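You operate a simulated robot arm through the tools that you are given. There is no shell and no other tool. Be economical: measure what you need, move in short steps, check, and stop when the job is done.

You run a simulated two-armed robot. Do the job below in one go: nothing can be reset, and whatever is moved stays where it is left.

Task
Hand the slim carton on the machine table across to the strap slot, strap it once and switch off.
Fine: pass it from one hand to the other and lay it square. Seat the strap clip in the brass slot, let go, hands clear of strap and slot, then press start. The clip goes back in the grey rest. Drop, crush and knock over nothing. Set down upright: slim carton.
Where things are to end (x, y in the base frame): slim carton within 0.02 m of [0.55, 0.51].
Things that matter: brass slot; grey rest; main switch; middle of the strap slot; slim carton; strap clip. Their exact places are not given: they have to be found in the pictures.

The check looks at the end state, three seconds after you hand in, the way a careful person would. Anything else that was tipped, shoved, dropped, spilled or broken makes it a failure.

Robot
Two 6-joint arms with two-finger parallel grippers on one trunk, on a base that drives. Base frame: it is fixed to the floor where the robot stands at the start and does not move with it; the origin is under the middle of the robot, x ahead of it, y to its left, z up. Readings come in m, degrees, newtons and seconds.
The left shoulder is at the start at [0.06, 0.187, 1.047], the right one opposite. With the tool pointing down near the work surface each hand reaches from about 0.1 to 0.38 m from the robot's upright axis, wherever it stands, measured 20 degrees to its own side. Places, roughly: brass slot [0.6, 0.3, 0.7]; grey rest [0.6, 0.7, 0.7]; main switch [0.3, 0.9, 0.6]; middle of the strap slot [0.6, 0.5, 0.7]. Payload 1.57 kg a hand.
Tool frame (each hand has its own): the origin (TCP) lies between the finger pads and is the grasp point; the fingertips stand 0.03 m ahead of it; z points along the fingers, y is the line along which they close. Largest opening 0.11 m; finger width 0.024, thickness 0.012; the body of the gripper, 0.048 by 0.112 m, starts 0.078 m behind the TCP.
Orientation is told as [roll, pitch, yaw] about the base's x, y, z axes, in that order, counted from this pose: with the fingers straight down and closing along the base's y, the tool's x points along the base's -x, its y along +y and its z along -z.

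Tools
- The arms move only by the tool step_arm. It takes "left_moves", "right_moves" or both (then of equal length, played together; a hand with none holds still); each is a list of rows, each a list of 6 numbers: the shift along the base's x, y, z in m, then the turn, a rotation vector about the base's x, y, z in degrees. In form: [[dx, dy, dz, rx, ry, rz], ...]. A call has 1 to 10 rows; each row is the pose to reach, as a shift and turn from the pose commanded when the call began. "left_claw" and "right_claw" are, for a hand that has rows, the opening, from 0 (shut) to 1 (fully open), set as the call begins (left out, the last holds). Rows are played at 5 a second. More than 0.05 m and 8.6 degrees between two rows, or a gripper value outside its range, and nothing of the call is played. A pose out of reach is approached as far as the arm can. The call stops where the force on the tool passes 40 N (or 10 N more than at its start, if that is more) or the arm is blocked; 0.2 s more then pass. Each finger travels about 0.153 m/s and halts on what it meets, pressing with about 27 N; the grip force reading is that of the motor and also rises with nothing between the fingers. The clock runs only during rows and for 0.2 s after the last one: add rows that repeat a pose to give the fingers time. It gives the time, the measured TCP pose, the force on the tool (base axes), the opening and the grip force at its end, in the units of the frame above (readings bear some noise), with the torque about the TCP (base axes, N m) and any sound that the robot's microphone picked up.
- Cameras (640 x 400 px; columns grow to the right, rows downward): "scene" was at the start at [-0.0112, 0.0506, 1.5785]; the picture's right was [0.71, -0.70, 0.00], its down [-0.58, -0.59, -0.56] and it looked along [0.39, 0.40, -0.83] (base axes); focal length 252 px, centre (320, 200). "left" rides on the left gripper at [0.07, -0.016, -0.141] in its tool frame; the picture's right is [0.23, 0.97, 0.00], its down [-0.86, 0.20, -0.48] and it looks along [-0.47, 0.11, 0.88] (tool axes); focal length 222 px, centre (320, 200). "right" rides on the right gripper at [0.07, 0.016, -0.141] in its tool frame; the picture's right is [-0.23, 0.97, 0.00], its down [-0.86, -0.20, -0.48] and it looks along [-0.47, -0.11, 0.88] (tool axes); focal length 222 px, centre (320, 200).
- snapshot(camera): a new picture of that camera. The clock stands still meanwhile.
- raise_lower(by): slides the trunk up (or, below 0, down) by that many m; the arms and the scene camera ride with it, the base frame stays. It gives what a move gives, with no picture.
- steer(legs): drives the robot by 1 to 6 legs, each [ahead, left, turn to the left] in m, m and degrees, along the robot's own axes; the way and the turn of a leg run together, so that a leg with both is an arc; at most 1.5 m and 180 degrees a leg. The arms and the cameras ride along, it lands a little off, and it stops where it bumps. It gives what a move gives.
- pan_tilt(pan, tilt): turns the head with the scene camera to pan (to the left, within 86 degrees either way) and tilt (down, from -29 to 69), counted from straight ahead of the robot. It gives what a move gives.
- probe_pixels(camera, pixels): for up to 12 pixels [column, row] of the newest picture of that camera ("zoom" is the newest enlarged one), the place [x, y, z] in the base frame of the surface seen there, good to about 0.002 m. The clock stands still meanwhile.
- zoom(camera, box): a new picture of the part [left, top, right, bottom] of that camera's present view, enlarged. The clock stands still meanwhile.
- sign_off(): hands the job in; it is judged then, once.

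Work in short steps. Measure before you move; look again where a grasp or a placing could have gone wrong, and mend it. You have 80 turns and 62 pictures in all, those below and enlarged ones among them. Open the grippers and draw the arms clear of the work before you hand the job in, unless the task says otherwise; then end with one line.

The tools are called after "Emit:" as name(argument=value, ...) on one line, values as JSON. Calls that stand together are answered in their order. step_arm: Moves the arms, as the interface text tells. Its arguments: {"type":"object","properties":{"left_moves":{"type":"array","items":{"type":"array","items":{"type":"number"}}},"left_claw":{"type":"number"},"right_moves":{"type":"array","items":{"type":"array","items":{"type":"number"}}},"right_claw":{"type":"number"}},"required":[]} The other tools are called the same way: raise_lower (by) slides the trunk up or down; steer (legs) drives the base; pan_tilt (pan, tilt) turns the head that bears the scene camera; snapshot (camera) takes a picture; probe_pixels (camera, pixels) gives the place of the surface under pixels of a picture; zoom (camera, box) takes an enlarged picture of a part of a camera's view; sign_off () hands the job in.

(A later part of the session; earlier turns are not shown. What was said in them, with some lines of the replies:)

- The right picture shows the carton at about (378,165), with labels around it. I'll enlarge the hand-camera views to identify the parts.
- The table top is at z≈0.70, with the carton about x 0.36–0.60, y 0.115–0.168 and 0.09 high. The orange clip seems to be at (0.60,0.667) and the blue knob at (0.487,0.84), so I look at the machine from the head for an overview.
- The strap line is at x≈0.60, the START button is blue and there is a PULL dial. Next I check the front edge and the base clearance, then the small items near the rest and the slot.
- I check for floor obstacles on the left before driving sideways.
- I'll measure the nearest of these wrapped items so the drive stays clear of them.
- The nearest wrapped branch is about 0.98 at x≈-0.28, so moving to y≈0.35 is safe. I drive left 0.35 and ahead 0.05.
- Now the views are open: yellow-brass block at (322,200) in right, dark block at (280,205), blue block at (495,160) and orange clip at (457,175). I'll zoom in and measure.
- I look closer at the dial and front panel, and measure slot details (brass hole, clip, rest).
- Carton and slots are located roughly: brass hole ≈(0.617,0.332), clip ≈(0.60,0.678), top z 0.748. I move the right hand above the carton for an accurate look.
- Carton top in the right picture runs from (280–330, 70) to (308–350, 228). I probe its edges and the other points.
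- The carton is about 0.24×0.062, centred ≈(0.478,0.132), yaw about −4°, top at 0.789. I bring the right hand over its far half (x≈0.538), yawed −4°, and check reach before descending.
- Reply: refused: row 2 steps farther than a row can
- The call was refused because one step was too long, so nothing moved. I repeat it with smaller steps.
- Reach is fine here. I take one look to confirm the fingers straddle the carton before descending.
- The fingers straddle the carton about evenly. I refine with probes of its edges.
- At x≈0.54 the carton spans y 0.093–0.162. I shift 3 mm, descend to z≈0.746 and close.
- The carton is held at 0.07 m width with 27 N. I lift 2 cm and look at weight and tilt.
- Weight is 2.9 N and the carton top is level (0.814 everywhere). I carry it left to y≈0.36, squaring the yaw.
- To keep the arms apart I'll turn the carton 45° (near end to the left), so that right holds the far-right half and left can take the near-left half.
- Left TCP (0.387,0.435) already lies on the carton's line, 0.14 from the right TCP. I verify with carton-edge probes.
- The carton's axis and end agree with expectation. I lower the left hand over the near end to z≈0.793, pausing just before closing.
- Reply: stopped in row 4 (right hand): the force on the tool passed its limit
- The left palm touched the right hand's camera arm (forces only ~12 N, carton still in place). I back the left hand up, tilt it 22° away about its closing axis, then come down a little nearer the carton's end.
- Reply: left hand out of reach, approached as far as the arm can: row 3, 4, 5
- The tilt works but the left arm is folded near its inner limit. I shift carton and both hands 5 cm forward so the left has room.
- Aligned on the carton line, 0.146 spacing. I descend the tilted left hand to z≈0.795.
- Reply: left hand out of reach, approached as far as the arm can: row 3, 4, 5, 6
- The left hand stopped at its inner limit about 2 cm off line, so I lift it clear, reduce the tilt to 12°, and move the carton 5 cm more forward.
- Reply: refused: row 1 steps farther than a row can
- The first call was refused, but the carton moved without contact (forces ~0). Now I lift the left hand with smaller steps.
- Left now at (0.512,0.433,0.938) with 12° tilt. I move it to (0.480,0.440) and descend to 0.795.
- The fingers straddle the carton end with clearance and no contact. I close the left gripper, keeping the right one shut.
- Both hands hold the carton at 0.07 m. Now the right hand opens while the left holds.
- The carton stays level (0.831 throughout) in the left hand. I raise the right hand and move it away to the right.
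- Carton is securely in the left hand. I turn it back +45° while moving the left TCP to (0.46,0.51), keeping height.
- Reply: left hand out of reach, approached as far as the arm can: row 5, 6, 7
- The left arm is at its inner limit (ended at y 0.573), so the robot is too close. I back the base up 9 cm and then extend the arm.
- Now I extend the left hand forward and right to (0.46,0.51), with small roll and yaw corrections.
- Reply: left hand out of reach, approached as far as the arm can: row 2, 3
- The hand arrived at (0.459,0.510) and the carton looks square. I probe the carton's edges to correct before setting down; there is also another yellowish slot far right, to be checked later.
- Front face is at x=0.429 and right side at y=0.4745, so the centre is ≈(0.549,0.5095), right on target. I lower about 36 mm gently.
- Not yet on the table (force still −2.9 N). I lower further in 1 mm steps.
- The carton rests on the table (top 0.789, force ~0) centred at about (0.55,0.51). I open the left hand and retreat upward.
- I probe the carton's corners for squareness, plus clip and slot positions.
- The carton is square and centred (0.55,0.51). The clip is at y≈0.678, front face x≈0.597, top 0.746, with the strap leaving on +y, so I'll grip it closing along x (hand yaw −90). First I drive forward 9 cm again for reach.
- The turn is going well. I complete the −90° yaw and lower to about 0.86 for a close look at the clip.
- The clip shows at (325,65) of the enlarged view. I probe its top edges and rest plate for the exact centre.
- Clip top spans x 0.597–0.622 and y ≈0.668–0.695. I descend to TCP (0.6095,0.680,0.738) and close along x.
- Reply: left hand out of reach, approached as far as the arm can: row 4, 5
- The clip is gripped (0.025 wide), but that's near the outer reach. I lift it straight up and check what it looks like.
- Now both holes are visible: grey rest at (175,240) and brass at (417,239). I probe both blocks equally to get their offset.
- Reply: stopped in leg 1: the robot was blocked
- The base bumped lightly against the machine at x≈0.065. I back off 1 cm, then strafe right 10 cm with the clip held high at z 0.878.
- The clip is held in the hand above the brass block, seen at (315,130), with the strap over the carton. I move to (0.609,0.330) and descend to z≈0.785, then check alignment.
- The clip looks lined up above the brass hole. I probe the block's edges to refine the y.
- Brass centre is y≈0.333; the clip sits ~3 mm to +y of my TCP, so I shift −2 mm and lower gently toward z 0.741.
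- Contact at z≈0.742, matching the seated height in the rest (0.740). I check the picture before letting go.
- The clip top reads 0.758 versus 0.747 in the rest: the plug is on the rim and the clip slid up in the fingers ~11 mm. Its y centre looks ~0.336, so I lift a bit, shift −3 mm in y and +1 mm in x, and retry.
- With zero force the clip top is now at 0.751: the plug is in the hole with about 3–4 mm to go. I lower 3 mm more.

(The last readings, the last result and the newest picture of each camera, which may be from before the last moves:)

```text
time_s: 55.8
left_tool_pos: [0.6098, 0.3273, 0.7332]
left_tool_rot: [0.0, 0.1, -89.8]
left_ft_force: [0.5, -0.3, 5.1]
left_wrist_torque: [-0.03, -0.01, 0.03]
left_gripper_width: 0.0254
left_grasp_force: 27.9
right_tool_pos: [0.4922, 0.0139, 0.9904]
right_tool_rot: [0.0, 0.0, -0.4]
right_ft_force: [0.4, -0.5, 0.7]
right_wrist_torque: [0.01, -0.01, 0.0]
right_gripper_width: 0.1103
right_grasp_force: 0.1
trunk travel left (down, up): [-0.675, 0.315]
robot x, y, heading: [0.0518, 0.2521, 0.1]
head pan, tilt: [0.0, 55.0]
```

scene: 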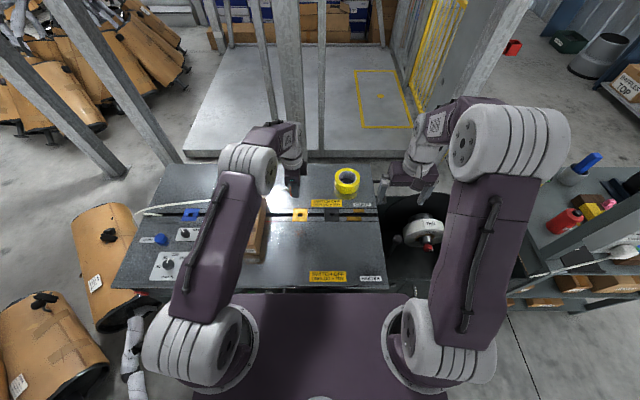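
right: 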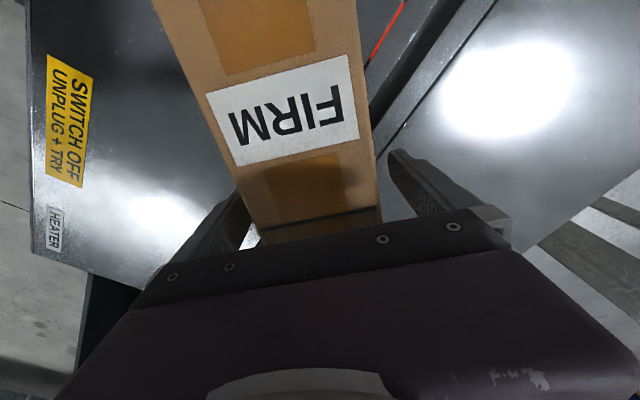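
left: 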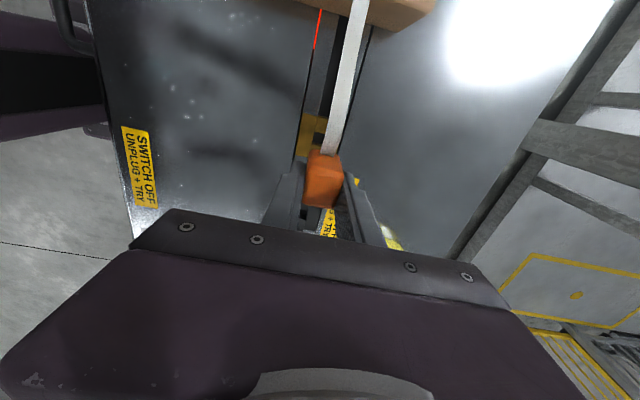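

A 5 N contact: seated or nearly so. I open, rise well clear and measure the clip's top.

Emit:
step_arm(left_moves=[[0, 0, 0, 0, 0, 0], [0, 0, 0, 0, 0, 0], [0, 0, 0, 0, 0, 0], [0, 0, 0.04, 0, 0, 0], [0, 0, 0.08, 0, 0, 0], [0, 0, 0.12, 0, 0, 0]], left_claw=1)

Emit:
snapshot(camera="left")

Emit:
probe_pixels(camera="left", pixels=[[320, 150], [320, 160], [320, 140], [315, 155], [325, 155], [320, 170], [320, 130], [318, 145]])

```text
time_s: 57.2
left_tool_pos: [0.6097, 0.3261, 0.8523]
left_tool_rot: [-0.2, 0.1, -89.8]
left_ft_force: [-0.6, 0.1, -0.4]
left_wrist_torque: [-0.02, -0.02, -0.02]
left_gripper_width: 0.11
left_grasp_force: 0.0
right_tool_pos: [0.4912, 0.015, 0.9909]
right_tool_rot: [0.0, -0.2, -0.4]
right_ft_force: [0.6, 1.0, -0.6]
right_wrist_torque: [-0.04, 0.02, 0.01]
right_gripper_width: 0.1098
right_grasp_force: 0.1
trunk travel left (down, up): [-0.675, 0.315]
robot x, y, heading: [0.0574, 0.2531, 0.1]
head pan, tilt: [0.0, 55.0]
```

```text
10 pictures are left
```

left: 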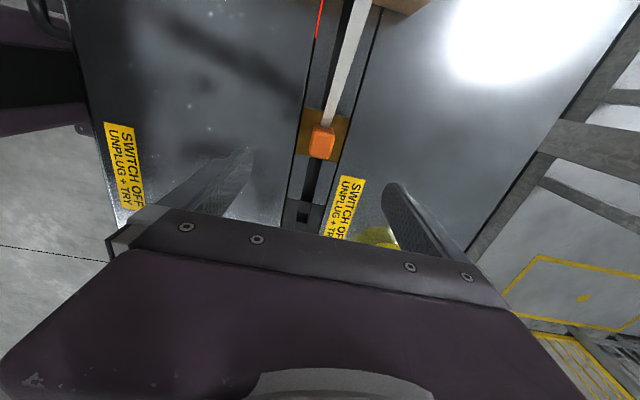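

```text
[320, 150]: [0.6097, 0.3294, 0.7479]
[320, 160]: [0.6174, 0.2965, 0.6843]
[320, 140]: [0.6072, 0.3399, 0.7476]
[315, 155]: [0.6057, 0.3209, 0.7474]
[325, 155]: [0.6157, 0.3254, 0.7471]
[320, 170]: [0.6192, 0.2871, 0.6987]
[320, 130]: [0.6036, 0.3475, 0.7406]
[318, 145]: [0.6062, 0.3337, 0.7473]
```

The clip is seated (top 0.7475, same as in the rest). I raise the left hand high, close it, and drive left toward the START button at (0.487,0.843,0.72).

Emit:
step_arm(left_moves=[[0, 0, 0.04, 0, 0, 0], [-0.03, 0, 0.08, 0, 0, 0], [-0.07, 0, 0.11, 0, 0, 0], [-0.1, 0, 0.13, 0, 0, 0]], left_claw=0)

Emit:
steer(legs=[[-0.01, 0, 0], [0, 0.29, 0]])

```text
time_s: 58.2
left_tool_pos: [0.5099, 0.3273, 0.9822]
left_tool_rot: [-0.1, 0.2, -89.8]
left_ft_force: [-0.3, 0.7, 0.3]
left_wrist_torque: [0.01, 0.0, -0.02]
left_gripper_width: 0.0
left_grasp_force: 20.9
right_tool_pos: [0.4909, 0.0151, 0.9915]
right_tool_rot: [0.0, 0.0, -0.5]
right_ft_force: [-1.7, 0.9, 1.0]
right_wrist_torque: [-0.01, 0.01, 0.03]
right_gripper_width: 0.11
right_grasp_force: 0.0
trunk travel left (down, up): [-0.675, 0.315]
robot x, y, heading: [0.0565, 0.2483, -0.1]
head pan, tilt: [0.0, 55.0]
```

```text
time_s: 60.5
left_tool_pos: [0.501, 0.6178, 0.9815]
left_tool_rot: [-0.1, 0.1, -89.8]
left_ft_force: [-0.1, -0.2, 0.2]
left_wrist_torque: [0.0, 0.02, 0.02]
left_gripper_width: 0.0
left_grasp_force: 21.5
right_tool_pos: [0.4816, 0.3065, 0.99]
right_tool_rot: [0.1, -0.1, -0.4]
right_ft_force: [0.5, -0.6, -0.6]
right_wrist_torque: [0.02, -0.03, -0.01]
right_gripper_width: 0.1101
right_grasp_force: 0.0
trunk travel left (down, up): [-0.675, 0.315]
robot x, y, heading: [0.0448, 0.5396, 0.4]
head pan, tilt: [0.0, 55.0]
```

I pull the right hand away from the slot area and bring the closed left fingertips above the START button at (0.486,0.844).

Emit:
step_arm(right_moves=[[-0.02, -0.03, 0, 0, 0, 0], [-0.04, -0.06, 0, 0, 0, 0], [-0.06, -0.09, 0, 0, 0, 0], [-0.08, -0.12, 0, 0, 0, 0], [-0.09, -0.14, 0, 0, 0, 0], [-0.09, -0.14, 0, 0, 0, 0], [-0.09, -0.14, 0, 0, 0, 0], [-0.09, -0.14, 0, 0, 0, 0]], left_moves=[[-0.003, 0.04, 0, 0, 0, 0], [-0.006, 0.08, 0, 0, 0, 0], [-0.009, 0.12, 0, 0, 0, 0], [-0.012, 0.16, 0, 0, 0, 0], [-0.015, 0.2, -0.02, 0, 0, 0], [-0.015, 0.226, -0.06, 0, 0, 0], [-0.015, 0.226, -0.1, 0, 0, 0], [-0.015, 0.226, -0.14, 0, 0, 0]])

Emit:
snapshot(camera="left")

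```text
time_s: 62.3
left_tool_pos: [0.4862, 0.846, 0.8404]
left_tool_rot: [-0.2, 0.1, -89.9]
left_ft_force: [-0.4, 0.5, 0.2]
left_wrist_torque: [-0.02, 0.0, -0.02]
left_gripper_width: 0.0
left_grasp_force: 21.7
right_tool_pos: [0.392, 0.1661, 0.9917]
right_tool_rot: [-0.1, 0.0, -0.3]
right_ft_force: [-1.1, 0.1, 0.0]
right_wrist_torque: [0.0, 0.03, -0.01]
right_gripper_width: 0.1102
right_grasp_force: 0.1
trunk travel left (down, up): [-0.675, 0.315]
robot x, y, heading: [0.0444, 0.5407, 0.3]
head pan, tilt: [0.0, 55.0]
```

```text
9 pictures are left
```

left: 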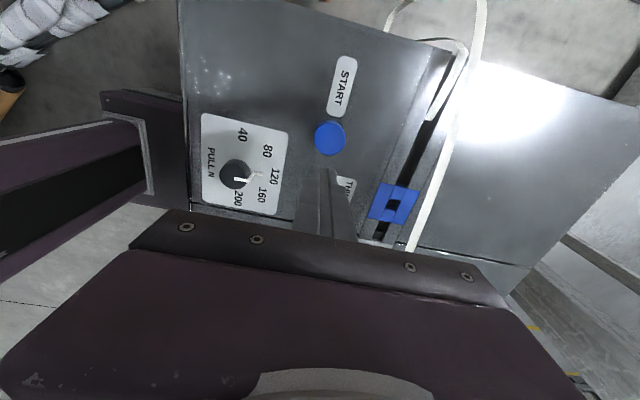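

The button is at (330,138), ahead-below of the closed tips as expected. I probe its centre and then press gently.

Emit:
probe_pixels(camera="left", pixels=[[330, 138], [318, 140], [341, 135], [330, 124], [331, 150], [325, 130]])

```text
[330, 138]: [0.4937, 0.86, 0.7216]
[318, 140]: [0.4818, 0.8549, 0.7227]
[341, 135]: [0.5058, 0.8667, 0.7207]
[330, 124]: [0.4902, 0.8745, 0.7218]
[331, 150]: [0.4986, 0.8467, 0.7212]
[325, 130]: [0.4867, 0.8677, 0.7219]
```

From above the cap's centre is ≈(0.493,0.858), top 0.7215. I correct by (+7,+12) mm, come down and press a few mm.

Emit:
step_arm(left_moves=[[0.007, 0.012, -0.03, 0, 0, 0], [0.007, 0.012, -0.06, 0, 0, 0], [0.007, 0.012, -0.08, 0, 0, 0], [0.007, 0.012, -0.088, 0, 0, 0], [0.007, 0.012, -0.091, 0, 0, 0], [0.007, 0.012, -0.094, 0, 0, 0]])

```text
time_s: 63.7
left_tool_pos: [0.4908, 0.8571, 0.7483]
left_tool_rot: [-0.1, 0.2, -89.7]
left_ft_force: [-0.7, 0.9, 0.6]
left_wrist_torque: [0.01, 0.09, 0.0]
left_gripper_width: 0.0
left_grasp_force: 21.3
right_tool_pos: [0.3925, 0.1662, 0.9907]
right_tool_rot: [-0.1, -0.2, -0.3]
right_ft_force: [0.0, 0.6, -0.9]
right_wrist_torque: [0.03, 0.01, 0.01]
right_gripper_width: 0.11
right_grasp_force: 0.2
trunk travel left (down, up): [-0.675, 0.315]
robot x, y, heading: [0.047, 0.5376, 0.2]
head pan, tilt: [0.0, 55.0]
```

No reaction yet; I press further in 1.5 mm steps, stopping on force or sound.

Emit:
step_arm(left_moves=[[0, 0, -0.0015, 0, 0, 0], [0, 0, -0.003, 0, 0, 0], [0, 0, -0.0045, 0, 0, 0]])

```text
time_s: 64.5
left_tool_pos: [0.4918, 0.8567, 0.7424]
left_tool_rot: [-0.1, 0.1, -89.8]
left_ft_force: [-0.4, 0.6, 2.2]
left_wrist_torque: [0.0, 0.02, -0.04]
left_gripper_width: 0.0
left_grasp_force: 21.7
right_tool_pos: [0.391, 0.1655, 0.9916]
right_tool_rot: [0.1, -0.1, -0.2]
right_ft_force: [-0.3, -0.5, 0.1]
right_wrist_torque: [-0.01, 0.0, -0.01]
right_gripper_width: 0.1104
right_grasp_force: 0.1
trunk travel left (down, up): [-0.675, 0.315]
robot x, y, heading: [0.0463, 0.5396, 0.3]
head pan, tilt: [0.0, 55.0]
heard: click
```

A click was heard. I release the button, rise clear and wait for the machine.

Emit:
step_arm(left_moves=[[0, 0, 0.03, 0, 0, 0], [0, 0, 0.07, 0, 0, 0], [0, 0, 0.11, 0, 0, 0], [0, 0, 0.14, 0, 0, 0], [0, 0, 0.14, 0, 0, 0], [0, 0, 0.14, 0, 0, 0], [0, 0, 0.14, 0, 0, 0], [0, 0, 0.14, 0, 0, 0], [0, 0, 0.14, 0, 0, 0], [0, 0, 0.14, 0, 0, 0]])

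Emit:
step_arm(left_moves=[[0, 0, 0, 0, 0, 0], [0, 0, 0, 0, 0, 0], [0, 0, 0, 0, 0, 0], [0, 0, 0, 0, 0, 0], [0, 0, 0, 0, 0, 0], [0, 0, 0, 0, 0, 0], [0, 0, 0, 0, 0, 0], [0, 0, 0, 0, 0, 0], [0, 0, 0, 0, 0, 0], [0, 0, 0, 0, 0, 0]])

Emit:
snapshot(camera="scene")

```text
time_s: 66.7
left_tool_pos: [0.4919, 0.8559, 0.8835]
left_tool_rot: [0.0, 0.2, -89.9]
left_ft_force: [0.1, 0.2, -0.3]
left_wrist_torque: [-0.03, -0.02, 0.01]
left_gripper_width: 0.0
left_grasp_force: 21.2
right_tool_pos: [0.3909, 0.1656, 0.991]
right_tool_rot: [0.0, -0.1, -0.2]
right_ft_force: [-0.3, 0.7, 0.4]
right_wrist_torque: [0.03, -0.01, 0.0]
right_gripper_width: 0.1102
right_grasp_force: 0.1
trunk travel left (down, up): [-0.675, 0.315]
robot x, y, heading: [0.0481, 0.5382, 0.1]
head pan, tilt: [0.0, 55.0]
```

```text
time_s: 68.9
left_tool_pos: [0.4909, 0.8569, 0.884]
left_tool_rot: [0.0, 0.1, -89.9]
left_ft_force: [0.0, -0.6, -0.6]
left_wrist_torque: [0.01, -0.01, 0.01]
left_gripper_width: 0.0001
left_grasp_force: 20.7
right_tool_pos: [0.3909, 0.1661, 0.9905]
right_tool_rot: [-0.1, 0.0, -0.3]
right_ft_force: [0.3, 0.2, 0.9]
right_wrist_torque: [0.02, 0.01, 0.01]
right_gripper_width: 0.11
right_grasp_force: 0.1
trunk travel left (down, up): [-0.675, 0.315]
robot x, y, heading: [0.0438, 0.5384, 0.3]
head pan, tilt: [0.0, 55.0]
```

```text
8 pictures are left
```

scene: 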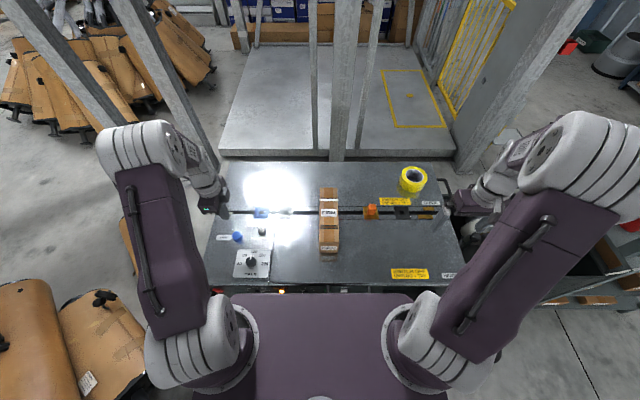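

The LED at (283,292) looks amber now, maybe still in cycle. I wait a few seconds more, then look enlarged.

Emit:
step_arm(left_moves=[[0, 0, 0, 0, 0, 0], [0, 0, 0, 0, 0, 0], [0, 0, 0, 0, 0, 0], [0, 0, 0, 0, 0, 0], [0, 0, 0, 0, 0, 0], [0, 0, 0, 0, 0, 0], [0, 0, 0, 0, 0, 0], [0, 0, 0, 0, 0, 0], [0, 0, 0, 0, 0, 0], [0, 0, 0, 0, 0, 0]])

Emit:
step_arm(left_moves=[[0, 0, 0, 0, 0, 0], [0, 0, 0, 0, 0, 0], [0, 0, 0, 0, 0, 0], [0, 0, 0, 0, 0, 0], [0, 0, 0, 0, 0, 0], [0, 0, 0, 0, 0, 0], [0, 0, 0, 0, 0, 0], [0, 0, 0, 0, 0, 0], [0, 0, 0, 0, 0, 0], [0, 0, 0, 0, 0, 0]])

Emit:
zoom(camera="scene", box=[200, 170, 400, 300])

```text
time_s: 71.1
left_tool_pos: [0.4918, 0.8568, 0.8833]
left_tool_rot: [-0.2, 0.1, -89.8]
left_ft_force: [-0.1, -0.3, -0.4]
left_wrist_torque: [0.0, -0.01, 0.03]
left_gripper_width: 0.0002
left_grasp_force: 21.3
right_tool_pos: [0.3921, 0.1662, 0.9916]
right_tool_rot: [0.0, 0.0, -0.2]
right_ft_force: [0.5, -0.2, -0.6]
right_wrist_torque: [0.06, 0.0, -0.01]
right_gripper_width: 0.1101
right_grasp_force: 0.0
trunk travel left (down, up): [-0.675, 0.315]
robot x, y, heading: [0.0432, 0.5389, 0.1]
head pan, tilt: [0.0, 55.0]
```

```text
time_s: 73.3
left_tool_pos: [0.4921, 0.8568, 0.8823]
left_tool_rot: [0.1, 0.1, -89.8]
left_ft_force: [0.3, -0.9, 0.2]
left_wrist_torque: [0.02, 0.0, -0.03]
left_gripper_width: 0.0
left_grasp_force: 21.4
right_tool_pos: [0.3913, 0.1666, 0.9911]
right_tool_rot: [0.0, -0.1, -0.3]
right_ft_force: [0.2, 0.3, 0.9]
right_wrist_torque: [-0.03, -0.01, -0.02]
right_gripper_width: 0.11
right_grasp_force: 0.0
trunk travel left (down, up): [-0.675, 0.315]
robot x, y, heading: [0.0461, 0.5411, 0.1]
head pan, tilt: [0.0, 55.0]
```

```text
3.08 times, centred on (300, 235) of scene
```

zoom: 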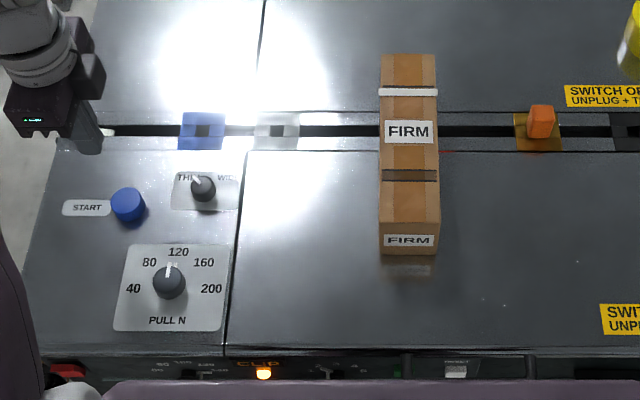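

The white strap is around the carton at (408,91) and the display now shows "CLIP" in amber: the clip must go home. I raise the left hand, bring it back in, open it, and drive right to the clip.

Emit:
step_arm(left_moves=[[0, 0, 0.04, 0, 0, 0], [0, -0.02, 0.08, 0, 0, 0], [0, -0.06, 0.1, 0, 0, 0], [0.01, -0.1, 0.1, 0, 0, 0], [0.02, -0.14, 0.1, 0, 0, 0], [0.03, -0.18, 0.1, 0, 0, 0], [0.04, -0.22, 0.1, 0, 0, 0], [0.04, -0.232, 0.1, 0, 0, 0]], left_claw=1)

Emit:
steer(legs=[[0, -0.29, 0], [0.01, 0, 0]])

```text
time_s: 75.1
left_tool_pos: [0.5318, 0.6246, 0.9835]
left_tool_rot: [-0.1, 0.1, -89.7]
left_ft_force: [0.0, -0.2, -0.1]
left_wrist_torque: [-0.03, 0.0, -0.03]
left_gripper_width: 0.1102
left_grasp_force: 0.1
right_tool_pos: [0.3919, 0.1653, 0.9904]
right_tool_rot: [-0.1, 0.0, -0.3]
right_ft_force: [-0.6, 0.2, -0.6]
right_wrist_torque: [0.0, 0.0, 0.01]
right_gripper_width: 0.1102
right_grasp_force: 0.0
trunk travel left (down, up): [-0.675, 0.315]
robot x, y, heading: [0.0457, 0.5437, 0.1]
head pan, tilt: [0.0, 55.0]
```

```text
time_s: 77.5
left_tool_pos: [0.5415, 0.3368, 0.9844]
left_tool_rot: [0.0, 0.1, -89.7]
left_ft_force: [0.6, -0.5, -0.1]
left_wrist_torque: [0.04, -0.02, -0.05]
left_gripper_width: 0.11
left_grasp_force: 0.0
right_tool_pos: [0.4019, -0.1221, 0.9923]
right_tool_rot: [0.0, -0.2, -0.3]
right_ft_force: [0.4, -1.0, 0.0]
right_wrist_torque: [-0.02, -0.03, -0.03]
right_gripper_width: 0.1099
right_grasp_force: 0.1
trunk travel left (down, up): [-0.675, 0.315]
robot x, y, heading: [0.0541, 0.2517, 0.4]
head pan, tilt: [0.0, 55.0]
```

The hand is at (0.5415,0.337,0.984). I go over the clip at (0.6095,0.330) and descend to z≈0.740, then close.

Emit:
step_arm(left_moves=[[0.03, -0.003, -0.02, 0, 0, -0.1], [0.06, -0.006, -0.045, 0, 0, -0.2], [0.068, -0.007, -0.09, 0, 0, -0.3], [0.068, -0.007, -0.13, 0, 0, -0.3], [0.068, -0.007, -0.17, 0, 0, -0.3], [0.068, -0.007, -0.205, 0, 0, -0.3], [0.068, -0.007, -0.23, 0, 0, -0.3], [0.068, -0.007, -0.244, 0, 0, -0.3], [0.068, -0.007, -0.244, 0, 0, -0.3]])

Emit:
step_arm(left_moves=[[0, 0, 0, 0, 0, 0], [0, 0, 0, 0, 0, 0], [0, 0, 0, 0, 0, 0], [0, 0, 0, 0, 0, 0]], left_claw=0.05)

```text
time_s: 79.5
left_tool_pos: [0.611, 0.328, 0.739]
left_tool_rot: [0.0, 0.0, -90.1]
left_ft_force: [-0.6, -0.6, 0.8]
left_wrist_torque: [0.03, 0.0, 0.01]
left_gripper_width: 0.1102
left_grasp_force: 0.1
right_tool_pos: [0.4035, -0.123, 0.9908]
right_tool_rot: [-0.1, -0.1, -0.2]
right_ft_force: [0.1, -1.0, 0.1]
right_wrist_torque: [0.02, -0.04, 0.0]
right_gripper_width: 0.1101
right_grasp_force: 0.0
trunk travel left (down, up): [-0.675, 0.315]
robot x, y, heading: [0.0602, 0.2485, 0.4]
head pan, tilt: [0.0, 55.0]
```

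```text
time_s: 80.5
left_tool_pos: [0.612, 0.3285, 0.7404]
left_tool_rot: [-0.1, 0.1, -90.0]
left_ft_force: [0.5, 0.3, 0.7]
left_wrist_torque: [-0.01, 0.02, -0.03]
left_gripper_width: 0.0253
left_grasp_force: 27.2
right_tool_pos: [0.403, -0.122, 0.9899]
right_tool_rot: [0.0, -0.1, -0.2]
right_ft_force: [0.4, -0.1, -0.1]
right_wrist_torque: [-0.03, 0.01, -0.01]
right_gripper_width: 0.1097
right_grasp_force: 0.0
trunk travel left (down, up): [-0.675, 0.315]
robot x, y, heading: [0.0532, 0.2533, 0.3]
head pan, tilt: [0.0, 55.0]
```

The clip is gripped with little side force at TCP (0.6115,0.3285,0.740). I lift it to z≈0.90 and drive left 0.17 over the carton.

Emit:
step_arm(left_moves=[[0, 0, 0.015, 0, 0, 0], [0, 0, 0.03, 0, 0, 0], [0, 0, 0.06, 0, 0, 0], [0, 0, 0.095, 0, 0, 0], [0, 0, 0.13, 0, 0, 0], [0, 0, 0.16, 0, 0, 0]])

Emit:
steer(legs=[[0, 0.17, 0]])

```text
time_s: 81.9
left_tool_pos: [0.6105, 0.3283, 0.8999]
left_tool_rot: [-0.1, 0.2, -90.0]
left_ft_force: [-0.1, -0.6, -0.3]
left_wrist_torque: [-0.02, 0.02, -0.03]
left_gripper_width: 0.0253
left_grasp_force: 27.2
right_tool_pos: [0.403, -0.1217, 0.9909]
right_tool_rot: [0.1, -0.1, -0.2]
right_ft_force: [-0.7, 0.9, 0.2]
right_wrist_torque: [0.0, 0.01, -0.01]
right_gripper_width: 0.1102
right_grasp_force: 0.0
trunk travel left (down, up): [-0.675, 0.315]
robot x, y, heading: [0.0539, 0.2515, 0.3]
head pan, tilt: [0.0, 55.0]
```

```text
time_s: 83.3
left_tool_pos: [0.6104, 0.499, 0.8998]
left_tool_rot: [-0.2, 0.1, -89.9]
left_ft_force: [0.1, 0.2, -0.6]
left_wrist_torque: [0.01, 0.0, -0.01]
left_gripper_width: 0.0251
left_grasp_force: 26.6
right_tool_pos: [0.4023, 0.0478, 0.9912]
right_tool_rot: [0.0, -0.1, -0.2]
right_ft_force: [-0.5, -0.5, 0.4]
right_wrist_torque: [0.01, -0.01, -0.03]
right_gripper_width: 0.11
right_grasp_force: 0.0
trunk travel left (down, up): [-0.675, 0.315]
robot x, y, heading: [0.055, 0.4229, 0.3]
head pan, tilt: [0.0, 55.0]
```

Now I move to y≈0.6785 over the grey rest and descend to z≈0.765, just above insertion height.

Emit:
step_arm(left_moves=[[0, 0.04, 0, 0, 0, 0], [0, 0.08, 0, 0, 0, 0], [0, 0.12, 0, 0, 0, 0], [0, 0.16, 0, 0, 0, 0], [0, 0.1797, -0.02, 0, 0, 0], [0, 0.1797, -0.06, 0, 0, 0], [0, 0.1797, -0.1, 0, 0, 0], [0, 0.1797, -0.135, 0, 0, 0], [0, 0.1797, -0.135, 0, 0, 0]])

Emit:
zoom(camera="left", box=[240, 60, 400, 240])

Emit:
probe_pixels(camera="zoom", pixels=[[330, 250], [330, 280], [310, 245], [350, 250], [325, 310], [300, 130], [300, 160], [350, 140], [280, 180], [390, 190], [330, 190], [325, 325]])

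```text
time_s: 85.3
left_tool_pos: [0.6102, 0.6771, 0.7656]
left_tool_rot: [0.0, 0.2, -90.0]
left_ft_force: [0.1, 0.9, -0.6]
left_wrist_torque: [0.03, -0.04, 0.01]
left_gripper_width: 0.0251
left_grasp_force: 26.9
right_tool_pos: [0.4024, 0.0478, 0.9913]
right_tool_rot: [0.1, -0.1, -0.2]
right_ft_force: [0.6, 0.3, -0.2]
right_wrist_torque: [0.02, 0.04, -0.01]
right_gripper_width: 0.1098
right_grasp_force: 0.3
trunk travel left (down, up): [-0.675, 0.315]
robot x, y, heading: [0.0552, 0.4248, 0.4]
head pan, tilt: [0.0, 55.0]
```

```text
2.22 times, centred on (320, 150) of left
```

zoom: 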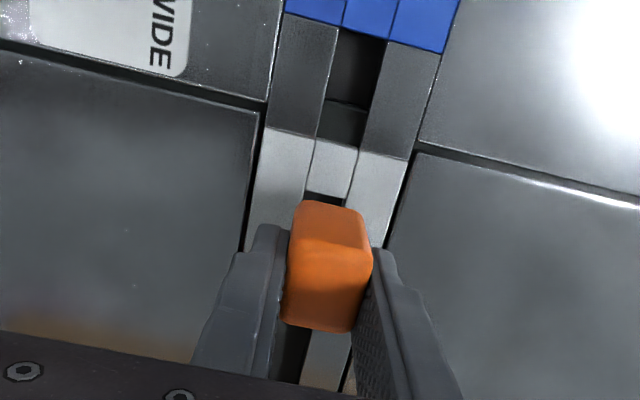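

```text
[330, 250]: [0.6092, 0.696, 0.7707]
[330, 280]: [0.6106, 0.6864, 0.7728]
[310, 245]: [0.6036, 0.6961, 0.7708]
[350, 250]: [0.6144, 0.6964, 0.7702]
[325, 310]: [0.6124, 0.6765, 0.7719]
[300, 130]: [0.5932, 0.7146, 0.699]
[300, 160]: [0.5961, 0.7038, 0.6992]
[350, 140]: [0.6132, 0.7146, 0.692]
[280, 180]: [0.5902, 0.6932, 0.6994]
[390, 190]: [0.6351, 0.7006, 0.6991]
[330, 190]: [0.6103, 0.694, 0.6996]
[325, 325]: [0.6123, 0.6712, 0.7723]
```

The clip's +y face is at 0.6965 and the hole centre ≈0.682, which matches the seated offset (0.015). I lower slowly to z≈0.741.

Emit:
step_arm(left_moves=[[0, 0, -0.006, 0, 0, 0], [0, 0, -0.012, 0, 0, 0], [0, 0, -0.016, 0, 0, 0], [0, 0, -0.02, 0, 0, 0], [0, 0, -0.0235, 0, 0, 0], [0, 0, -0.0245, 0, 0, 0]])

```text
time_s: 86.8
left_tool_pos: [0.6111, 0.6779, 0.7396]
left_tool_rot: [-0.1, 0.1, -90.1]
left_ft_force: [-0.5, 0.4, -0.7]
left_wrist_torque: [0.02, -0.02, 0.01]
left_gripper_width: 0.0249
left_grasp_force: 26.7
right_tool_pos: [0.402, 0.0481, 0.9901]
right_tool_rot: [-0.1, -0.1, -0.2]
right_ft_force: [-0.1, -0.1, -0.2]
right_wrist_torque: [0.01, -0.05, -0.01]
right_gripper_width: 0.1098
right_grasp_force: 0.2
trunk travel left (down, up): [-0.675, 0.315]
robot x, y, heading: [0.0541, 0.4236, 0.3]
head pan, tilt: [0.0, 55.0]
```

It slid in with no force at z≈0.740. I push 1.5 mm more, then open and rise away.

Emit:
step_arm(left_moves=[[0, 0, -0.001, 0, 0, 0], [0, 0, -0.0015, 0, 0, 0], [0, 0, -0.0015, 0, 0, 0]])

Emit:
step_arm(left_moves=[[0, 0, 0, 0, 0, 0], [0, 0, 0, 0, 0, 0], [0, 0, 0, 0, 0, 0], [0, 0, 0.04, 0, 0, 0], [0, 0, 0.08, 0, 0, 0], [-0.02, 0, 0.12, 0, 0, 0], [-0.05, 0, 0.16, 0, 0, 0], [-0.08, 0, 0.2, 0, 0, 0]], left_claw=1)

Emit:
pan_tilt(pan=45, tilt=55)

Emit:
snapshot(camera="scene")

```text
time_s: 87.5
left_tool_pos: [0.6108, 0.6784, 0.7394]
left_tool_rot: [0.0, 0.1, -90.1]
left_ft_force: [-0.5, 0.7, 7.5]
left_wrist_torque: [0.04, -0.02, -0.03]
left_gripper_width: 0.0251
left_grasp_force: 27.0
right_tool_pos: [0.4018, 0.0481, 0.9914]
right_tool_rot: [0.0, -0.1, -0.2]
right_ft_force: [-0.2, -0.1, 0.2]
right_wrist_torque: [0.0, 0.03, 0.0]
right_gripper_width: 0.1099
right_grasp_force: 0.0
trunk travel left (down, up): [-0.675, 0.315]
robot x, y, heading: [0.0539, 0.421, 0.3]
head pan, tilt: [0.0, 55.0]
```

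```text
time_s: 89.3
left_tool_pos: [0.5285, 0.6776, 0.9401]
left_tool_rot: [0.0, 0.1, -89.9]
left_ft_force: [0.5, -0.7, -0.6]
left_wrist_torque: [0.01, 0.01, 0.02]
left_gripper_width: 0.1101
left_grasp_force: 0.0
right_tool_pos: [0.4002, 0.047, 0.9919]
right_tool_rot: [0.0, -0.1, -0.2]
right_ft_force: [0.7, 0.7, -0.7]
right_wrist_torque: [-0.02, -0.03, -0.02]
right_gripper_width: 0.1102
right_grasp_force: 0.0
trunk travel left (down, up): [-0.675, 0.315]
robot x, y, heading: [0.0544, 0.4233, 0.0]
head pan, tilt: [0.0, 55.0]
```

```text
time_s: 90.5
left_tool_pos: [0.532, 0.6776, 0.9394]
left_tool_rot: [-0.1, 0.0, -89.9]
left_ft_force: [0.4, -0.1, 0.2]
left_wrist_torque: [0.0, 0.02, -0.03]
left_gripper_width: 0.11
left_grasp_force: 0.0
right_tool_pos: [0.4027, 0.0482, 0.9908]
right_tool_rot: [-0.1, -0.1, -0.2]
right_ft_force: [0.2, 0.5, -0.4]
right_wrist_torque: [-0.02, -0.04, 0.02]
right_gripper_width: 0.11
right_grasp_force: 0.2
trunk travel left (down, up): [-0.675, 0.315]
robot x, y, heading: [0.0539, 0.4229, 0.4]
head pan, tilt: [45.0, 55.0]
```

```text
5 pictures are left
```

scene: 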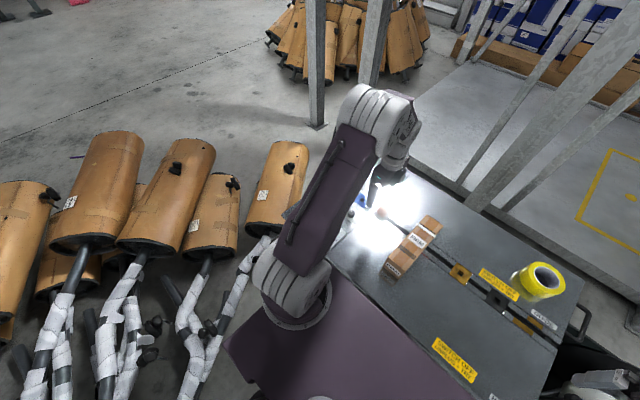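

I verify the clip's seat in the rest by probing around (381,212), before going for the main switch.

Emit:
probe_pixels(camera="scene", pixels=[[381, 212], [379, 210], [383, 214], [385, 216], [378, 214], [432, 218], [408, 250], [390, 275], [414, 240], [440, 235]])

Emit:
steer(legs=[[-0.2, 0, 0]])

```text
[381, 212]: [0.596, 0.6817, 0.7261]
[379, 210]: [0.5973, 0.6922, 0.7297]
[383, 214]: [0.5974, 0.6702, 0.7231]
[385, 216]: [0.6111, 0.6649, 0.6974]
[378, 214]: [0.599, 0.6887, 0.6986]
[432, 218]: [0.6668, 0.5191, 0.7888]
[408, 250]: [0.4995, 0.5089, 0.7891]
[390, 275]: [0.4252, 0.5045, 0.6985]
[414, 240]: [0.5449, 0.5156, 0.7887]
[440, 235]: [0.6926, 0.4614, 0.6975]
```

```text
time_s: 92.1
left_tool_pos: [0.3319, 0.6762, 0.9389]
left_tool_rot: [-0.2, 0.0, -90.2]
left_ft_force: [0.5, -0.4, 0.5]
left_wrist_torque: [0.01, -0.02, 0.01]
left_gripper_width: 0.11
left_grasp_force: 0.1
right_tool_pos: [0.2021, 0.0475, 0.9912]
right_tool_rot: [0.0, -0.1, -0.4]
right_ft_force: [0.8, 0.0, 1.1]
right_wrist_torque: [0.03, 0.01, -0.02]
right_gripper_width: 0.1102
right_grasp_force: 0.1
trunk travel left (down, up): [-0.675, 0.315]
robot x, y, heading: [-0.146, 0.4182, -0.0]
head pan, tilt: [45.0, 55.0]
```

The clip stands in the rest and the carton is unmoved. I turn the left hand back and move it in front of the machine to look at the front panel.

Emit:
step_arm(left_moves=[[-0.02, 0.01, 0, 0, 0, 8], [-0.04, 0.02, 0, 0, 0, 16], [-0.06, 0.04, 0, 0, 0, 24], [-0.08, 0.06, 0, 0, 0, 32], [-0.1, 0.08, 0, 0, 0, 40], [-0.12, 0.1, 0, 0, 0, 48], [-0.14, 0.12, -0.01, 0, 0, 56], [-0.16, 0.13, -0.03, 0, 0, 64], [-0.18, 0.14, -0.05, 0, 0, 72], [-0.19, 0.15, -0.07, 0, 0, 80]], left_claw=0)

Emit:
step_arm(left_moves=[[-0.015, 0.02, -0.03, 0, 0, 5], [-0.03, 0.04, -0.06, 0, 0, 10], [-0.04, 0.055, -0.09, 0, 0, 10], [-0.04, 0.055, -0.11, 0, 0, 10]])

Emit:
snapshot(camera="left")

```text
time_s: 94.3
left_tool_pos: [0.1436, 0.8279, 0.868]
left_tool_rot: [-0.2, 0.1, -10.1]
left_ft_force: [0.1, 0.2, -0.5]
left_wrist_torque: [-0.02, 0.0, -0.03]
left_gripper_width: 0.0
left_grasp_force: 21.2
right_tool_pos: [0.2019, 0.0471, 0.9913]
right_tool_rot: [-0.1, -0.2, -0.3]
right_ft_force: [-0.7, -0.3, -0.9]
right_wrist_torque: [0.01, 0.0, 0.0]
right_gripper_width: 0.1099
right_grasp_force: 0.1
trunk travel left (down, up): [-0.675, 0.315]
robot x, y, heading: [-0.1438, 0.4224, 0.1]
head pan, tilt: [45.0, 55.0]
```

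```text
time_s: 95.3
left_tool_pos: [0.103, 0.8827, 0.7591]
left_tool_rot: [-0.1, 0.1, -0.1]
left_ft_force: [-1.2, -0.1, 0.5]
left_wrist_torque: [0.0, -0.04, 0.02]
left_gripper_width: 0.0
left_grasp_force: 20.7
right_tool_pos: [0.2019, 0.0476, 0.9906]
right_tool_rot: [-0.1, 0.0, -0.4]
right_ft_force: [0.4, -0.2, 0.0]
right_wrist_torque: [0.01, -0.02, 0.0]
right_gripper_width: 0.11
right_grasp_force: 0.1
trunk travel left (down, up): [-0.675, 0.315]
robot x, y, heading: [-0.1484, 0.4202, 0.3]
head pan, tilt: [45.0, 55.0]
```

```text
4 pictures are left
```

left: 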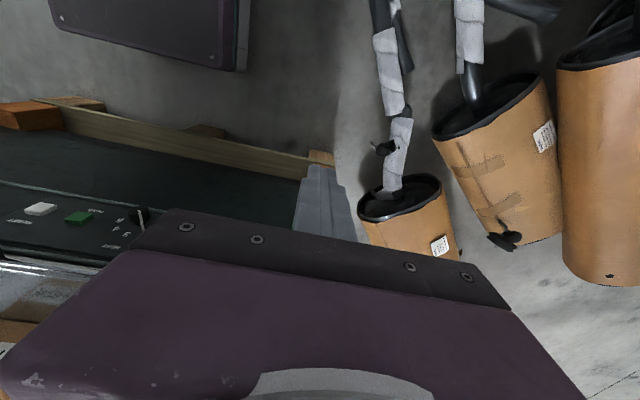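

The panel is visible but the gripper hides the switch end. I pitch the hand 25° forward and move to (0.20,0.82,0.76), so the switch should appear in the upper right of the view.

Emit:
step_arm(left_moves=[[0.02, -0.02, 0, 0, -7, 0], [0.045, -0.04, 0, 0, -14, 0], [0.07, -0.055, 0, 0, -21, 0], [0.097, -0.063, 0, 0, -25, 0], [0.097, -0.063, 0, 0, -25, 0]])

Emit:
snapshot(camera="left")

```text
time_s: 96.5
left_tool_pos: [0.2202, 0.8452, 0.7717]
left_tool_rot: [-1.2, -24.5, 0.1]
left_ft_force: [-0.4, -0.6, -0.9]
left_wrist_torque: [0.0, -0.02, 0.02]
left_gripper_width: 0.0001
left_grasp_force: 20.6
left hand out of reach, approached as far as the arm can: row 1, 2, 3, 4, 5
right_tool_pos: [0.2007, 0.0463, 0.9905]
right_tool_rot: [0.0, 0.0, -0.4]
right_ft_force: [0.0, -0.4, -0.9]
right_wrist_torque: [0.01, -0.01, 0.0]
right_gripper_width: 0.1101
right_grasp_force: 0.0
trunk travel left (down, up): [-0.675, 0.315]
robot x, y, heading: [-0.1446, 0.4206, 0.1]
head pan, tilt: [45.0, 55.0]
```

```text
3 pictures are left
```

left: 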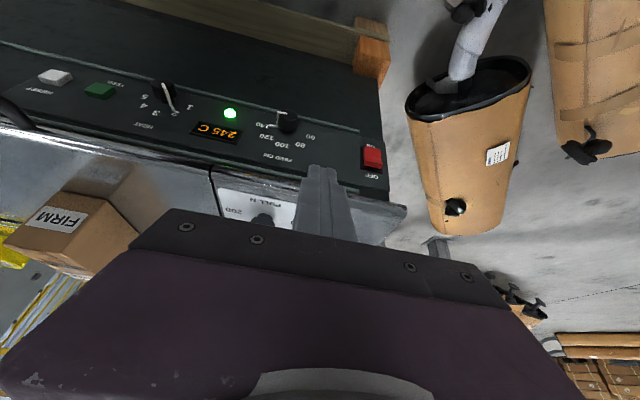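

LED is green again (clip home). The red rocker is at (373,157), with OFF printed on its upper side (toward the table top) and ON below. I zoom and measure it.

Emit:
zoom(camera="left", box=[340, 130, 412, 190])

Emit:
probe_pixels(camera="left", pixels=[[368, 148], [370, 152], [372, 157], [373, 162], [375, 166], [365, 156], [381, 158], [355, 160], [375, 176], [370, 145], [385, 200], [385, 165]])

```text
6.67 times, centred on (376, 160) of left
```

zoom: 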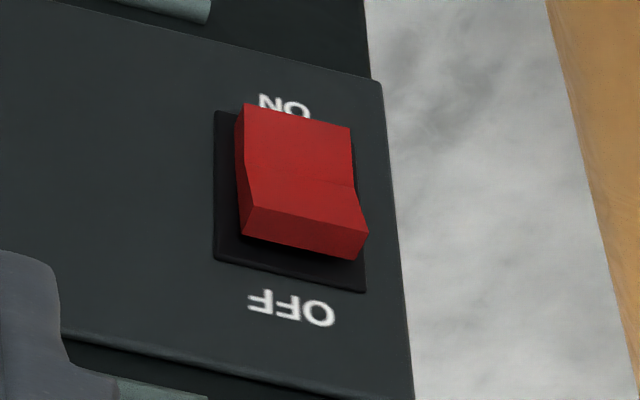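

```text
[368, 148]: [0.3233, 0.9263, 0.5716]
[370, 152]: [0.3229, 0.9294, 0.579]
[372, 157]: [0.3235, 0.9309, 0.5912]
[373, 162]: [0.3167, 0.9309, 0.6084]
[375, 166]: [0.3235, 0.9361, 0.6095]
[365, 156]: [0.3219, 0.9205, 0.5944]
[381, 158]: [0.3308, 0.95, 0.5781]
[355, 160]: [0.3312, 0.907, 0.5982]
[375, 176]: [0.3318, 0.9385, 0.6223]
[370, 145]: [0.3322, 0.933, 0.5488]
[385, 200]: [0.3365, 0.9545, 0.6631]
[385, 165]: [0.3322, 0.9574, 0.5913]
```

The OFF half (upper, z≈0.608) sticks out at x≈0.317, y≈0.933; it needs a push in +x. I check the distance to the brown cylinder beside it before bringing the hand over.

Emit:
probe_pixels(camera="left", pixels=[[412, 115], [425, 180], [440, 228], [528, 75], [470, 60], [438, 250], [470, 225], [365, 60]])

Emit:
steer(legs=[[0, 0.09, 0]])

```text
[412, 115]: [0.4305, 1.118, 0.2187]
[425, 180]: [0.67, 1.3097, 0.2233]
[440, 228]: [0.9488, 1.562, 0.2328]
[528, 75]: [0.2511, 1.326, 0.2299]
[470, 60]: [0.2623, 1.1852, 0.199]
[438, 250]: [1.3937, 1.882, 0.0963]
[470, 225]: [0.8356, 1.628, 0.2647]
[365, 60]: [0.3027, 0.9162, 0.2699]
```

```text
time_s: 97.6
left_tool_pos: [0.2203, 0.9336, 0.7718]
left_tool_rot: [-1.1, -24.5, 0.1]
left_ft_force: [-0.6, 0.6, 0.5]
left_wrist_torque: [0.01, 0.01, 0.01]
left_gripper_width: 0.0
left_grasp_force: 21.5
right_tool_pos: [0.2006, 0.135, 0.9904]
right_tool_rot: [0.1, 0.0, -0.4]
right_ft_force: [0.2, 0.2, 0.4]
right_wrist_torque: [0.0, 0.01, 0.04]
right_gripper_width: 0.11
right_grasp_force: 0.1
trunk travel left (down, up): [-0.675, 0.315]
robot x, y, heading: [-0.1413, 0.5141, 0.0]
head pan, tilt: [45.0, 55.0]
```

The cylinders are low, so no conflict; the hand is at y=0.9336. I lower it to z≈0.625 in front of the switch at x≈0.27.

Emit:
step_arm(left_moves=[[0.01, 0, -0.04, 0.5, 0, 0], [0.02, 0, -0.08, 1.1, 0, 0], [0.035, 0, -0.12, 1.1, 0, 0], [0.05, 0, -0.147, 1.1, 0, 0], [0.05, 0, -0.147, 1.1, 0, 0]])

```text
time_s: 98.8
left_tool_pos: [0.2695, 0.9346, 0.6234]
left_tool_rot: [0.1, -24.5, -0.4]
left_ft_force: [-0.1, 0.5, -0.3]
left_wrist_torque: [0.04, -0.05, 0.04]
left_gripper_width: 0.0001
left_grasp_force: 21.5
left hand out of reach, approached as far as the arm can: row 1, 2
right_tool_pos: [0.2017, 0.1368, 0.9905]
right_tool_rot: [0.0, -0.1, -0.4]
right_ft_force: [-0.2, 0.3, -0.2]
right_wrist_torque: [0.01, -0.04, 0.01]
right_gripper_width: 0.1101
right_grasp_force: 0.0
trunk travel left (down, up): [-0.675, 0.315]
robot x, y, heading: [-0.145, 0.5102, -0.1]
head pan, tilt: [45.0, 55.0]
```

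Fingertip corner is at about (0.293, z 0.602). I push forward in small steps against the OFF half.

Emit:
step_arm(left_moves=[[0.012, 0, 0.002, 0, 0, 0], [0.02, 0, 0.002, 0, 0, 0], [0.024, 0, 0.002, 0, 0, 0], [0.027, 0, 0.002, 0, 0, 0], [0.03, 0, 0.002, 0, 0, 0]])

```text
time_s: 100.0
left_tool_pos: [0.299, 0.9348, 0.6254]
left_tool_rot: [0.1, -24.4, -0.4]
left_ft_force: [-6.1, 0.0, 0.6]
left_wrist_torque: [0.1, 0.15, 0.03]
left_gripper_width: 0.0
left_grasp_force: 21.3
right_tool_pos: [0.2007, 0.1353, 0.9912]
right_tool_rot: [0.0, 0.0, -0.4]
right_ft_force: [-1.0, -0.1, -0.1]
right_wrist_torque: [0.02, 0.01, -0.03]
right_gripper_width: 0.1103
right_grasp_force: 0.0
trunk travel left (down, up): [-0.675, 0.315]
robot x, y, heading: [-0.1478, 0.5138, 0.2]
head pan, tilt: [45.0, 55.0]
```

Contact with 6 N; no click yet. I push a few mm more.

Emit:
step_arm(left_moves=[[0.002, 0, 0, 0, 0, 0], [0.004, 0, 0, 0, 0, 0], [0.006, 0, 0, 0, 0, 0], [0.008, 0, 0, 0, 0, 0]])

```text
time_s: 100.9
left_tool_pos: [0.3002, 0.9334, 0.6252]
left_tool_rot: [0.1, -23.7, -0.2]
left_ft_force: [-13.3, 1.2, 7.1]
left_wrist_torque: [-0.02, 0.18, 0.0]
left_gripper_width: 0.0
left_grasp_force: 20.7
right_tool_pos: [0.2005, 0.1358, 0.9908]
right_tool_rot: [0.0, -0.1, -0.2]
right_ft_force: [0.1, -0.6, -0.2]
right_wrist_torque: [0.02, 0.0, 0.02]
right_gripper_width: 0.1102
right_grasp_force: 0.1
trunk travel left (down, up): [-0.675, 0.315]
robot x, y, heading: [-0.1477, 0.5097, 0.0]
head pan, tilt: [45.0, 55.0]
stopped in row 4 (left hand): the force on the tool passed its limit (the readings are from after the stop); the commanded pose is now the measured one
```

The push met a hard stop with the tip at x≈0.324, the depth of a flipped rocker. I back away, open the fingers, and look.

Emit:
step_arm(left_moves=[[-0.03, 0, 0, 0, 0, 0], [-0.05, 0, 0.03, 0, 0, 0], [-0.06, 0, 0.07, 0, 0, 0], [-0.07, -0.02, 0.11, 0, 0, 0], [-0.075, -0.05, 0.145, 0, 0, 0], [-0.075, -0.08, 0.145, 0, 0, 0]], left_claw=0)

Emit:
snapshot(camera="left")

```text
time_s: 102.3
left_tool_pos: [0.2571, 0.8777, 0.786]
left_tool_rot: [-1.5, -23.1, 0.2]
left_ft_force: [-0.3, -0.5, -1.1]
left_wrist_torque: [0.01, 0.01, 0.0]
left_gripper_width: 0.0
left_grasp_force: 21.2
left hand out of reach, approached as far as the arm can: row 3, 4, 5, 6
right_tool_pos: [0.2021, 0.1363, 0.9903]
right_tool_rot: [0.0, 0.0, -0.3]
right_ft_force: [1.1, 0.3, -0.4]
right_wrist_torque: [0.0, 0.0, 0.02]
right_gripper_width: 0.1099
right_grasp_force: 0.1
trunk travel left (down, up): [-0.675, 0.315]
robot x, y, heading: [-0.1454, 0.5103, 0.1]
head pan, tilt: [45.0, 55.0]
```

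```text
1 pictures are left
```

left: 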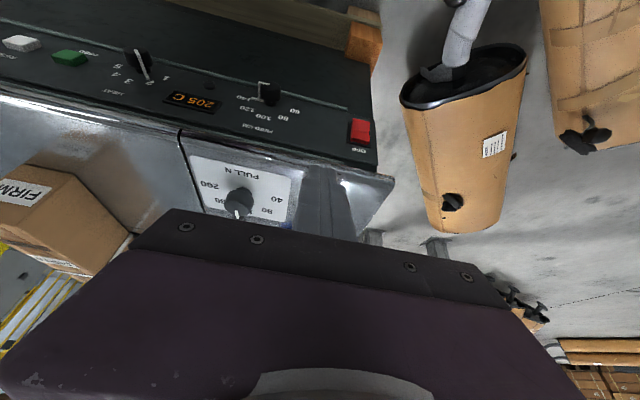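

The green LED is out, the display is falling (205 C) and the rocker now leans to OFF. I confirm with probes on the rocker.

Emit:
probe_pixels(camera="left", pixels=[[358, 121], [359, 125], [360, 130], [360, 136], [359, 142], [210, 85]])

```text
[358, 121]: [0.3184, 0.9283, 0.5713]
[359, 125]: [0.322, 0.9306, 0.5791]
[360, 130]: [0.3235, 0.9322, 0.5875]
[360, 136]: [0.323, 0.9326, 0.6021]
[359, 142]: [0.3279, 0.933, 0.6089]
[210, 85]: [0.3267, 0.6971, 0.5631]
```

The lower half now protrudes (0.318) and the upper is in: switched OFF. I open the left gripper and raise the arm clear of the machine, then take a final look.

Emit:
step_arm(left_moves=[[-0.01, 0.01, 0.04, 0, 6, 0], [-0.02, 0.01, 0.08, 0, 12, 0], [-0.03, 0.01, 0.12, 0, 18, 0], [-0.04, 0.01, 0.16, 0, 23, 0], [-0.05, 0.01, 0.2, 0, 23, 0], [-0.05, 0.01, 0.22, 0, 23, 0]], left_claw=1)

Emit:
pan_tilt(pan=0, tilt=45)

Emit:
snapshot(camera="scene")

Emit:
probe_pixels(camera="scene", pixels=[[320, 200], [320, 210], [325, 220], [330, 200], [310, 220], [250, 200]])

```text
time_s: 103.7
left_tool_pos: [0.2088, 0.889, 1.0052]
left_tool_rot: [0.1, -0.9, -0.1]
left_ft_force: [0.3, -0.1, 0.6]
left_wrist_torque: [0.03, 0.01, -0.01]
left_gripper_width: 0.11
left_grasp_force: 0.0
right_tool_pos: [0.2008, 0.1372, 0.9904]
right_tool_rot: [0.1, 0.0, -0.3]
right_ft_force: [0.4, 1.1, -0.1]
right_wrist_torque: [0.03, 0.01, -0.01]
right_gripper_width: 0.1103
right_grasp_force: 0.1
trunk travel left (down, up): [-0.675, 0.315]
robot x, y, heading: [-0.1473, 0.5107, 0.3]
head pan, tilt: [45.0, 55.0]
```

```text
time_s: 104.8
left_tool_pos: [0.2078, 0.8885, 1.0046]
left_tool_rot: [0.0, -0.8, -0.2]
left_ft_force: [0.1, -0.3, -0.2]
left_wrist_torque: [0.0, 0.02, -0.01]
left_gripper_width: 0.1102
left_grasp_force: 0.0
right_tool_pos: [0.2015, 0.1356, 0.9911]
right_tool_rot: [0.0, -0.2, -0.4]
right_ft_force: [0.1, 0.0, -0.2]
right_wrist_torque: [0.04, -0.05, -0.01]
right_gripper_width: 0.1101
right_grasp_force: 0.0
trunk travel left (down, up): [-0.675, 0.315]
robot x, y, heading: [-0.1453, 0.5109, -0.1]
head pan, tilt: [0.0, 45.0]
```

```text
0 pictures are left
```

scene: 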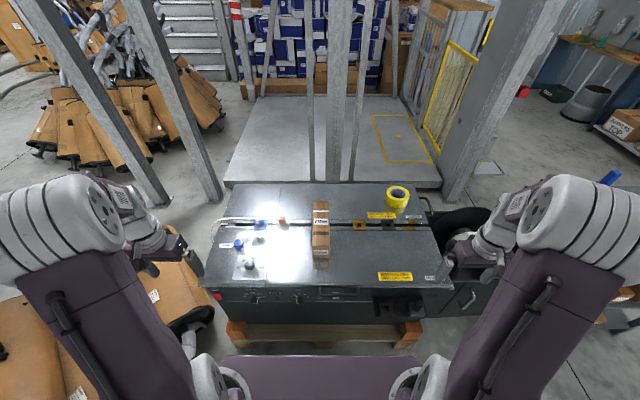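

```text
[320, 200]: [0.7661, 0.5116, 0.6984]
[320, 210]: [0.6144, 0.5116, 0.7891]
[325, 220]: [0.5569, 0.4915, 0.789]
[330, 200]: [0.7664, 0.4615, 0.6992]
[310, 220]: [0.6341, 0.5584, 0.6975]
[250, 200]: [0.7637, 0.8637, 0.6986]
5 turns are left
```

The final picture shows the strapped carton square at about (0.55,0.51), the orange clip in its rest, the switch off and both hands clear and open. I hand in.

Emit:
sign_off()

```text
The job is handed in.
```

The job is handed in: the slim carton was passed from the right hand to the left, set square at about (0.55, 0.51) and strapped once. The clip is back in the grey rest, the main switch is off, and both hands are open and clear. Along the way the base bumped the machine front once, and the left hand touched the right hand's camera during the first try at the pass. I saw nothing tipped or moved by either.
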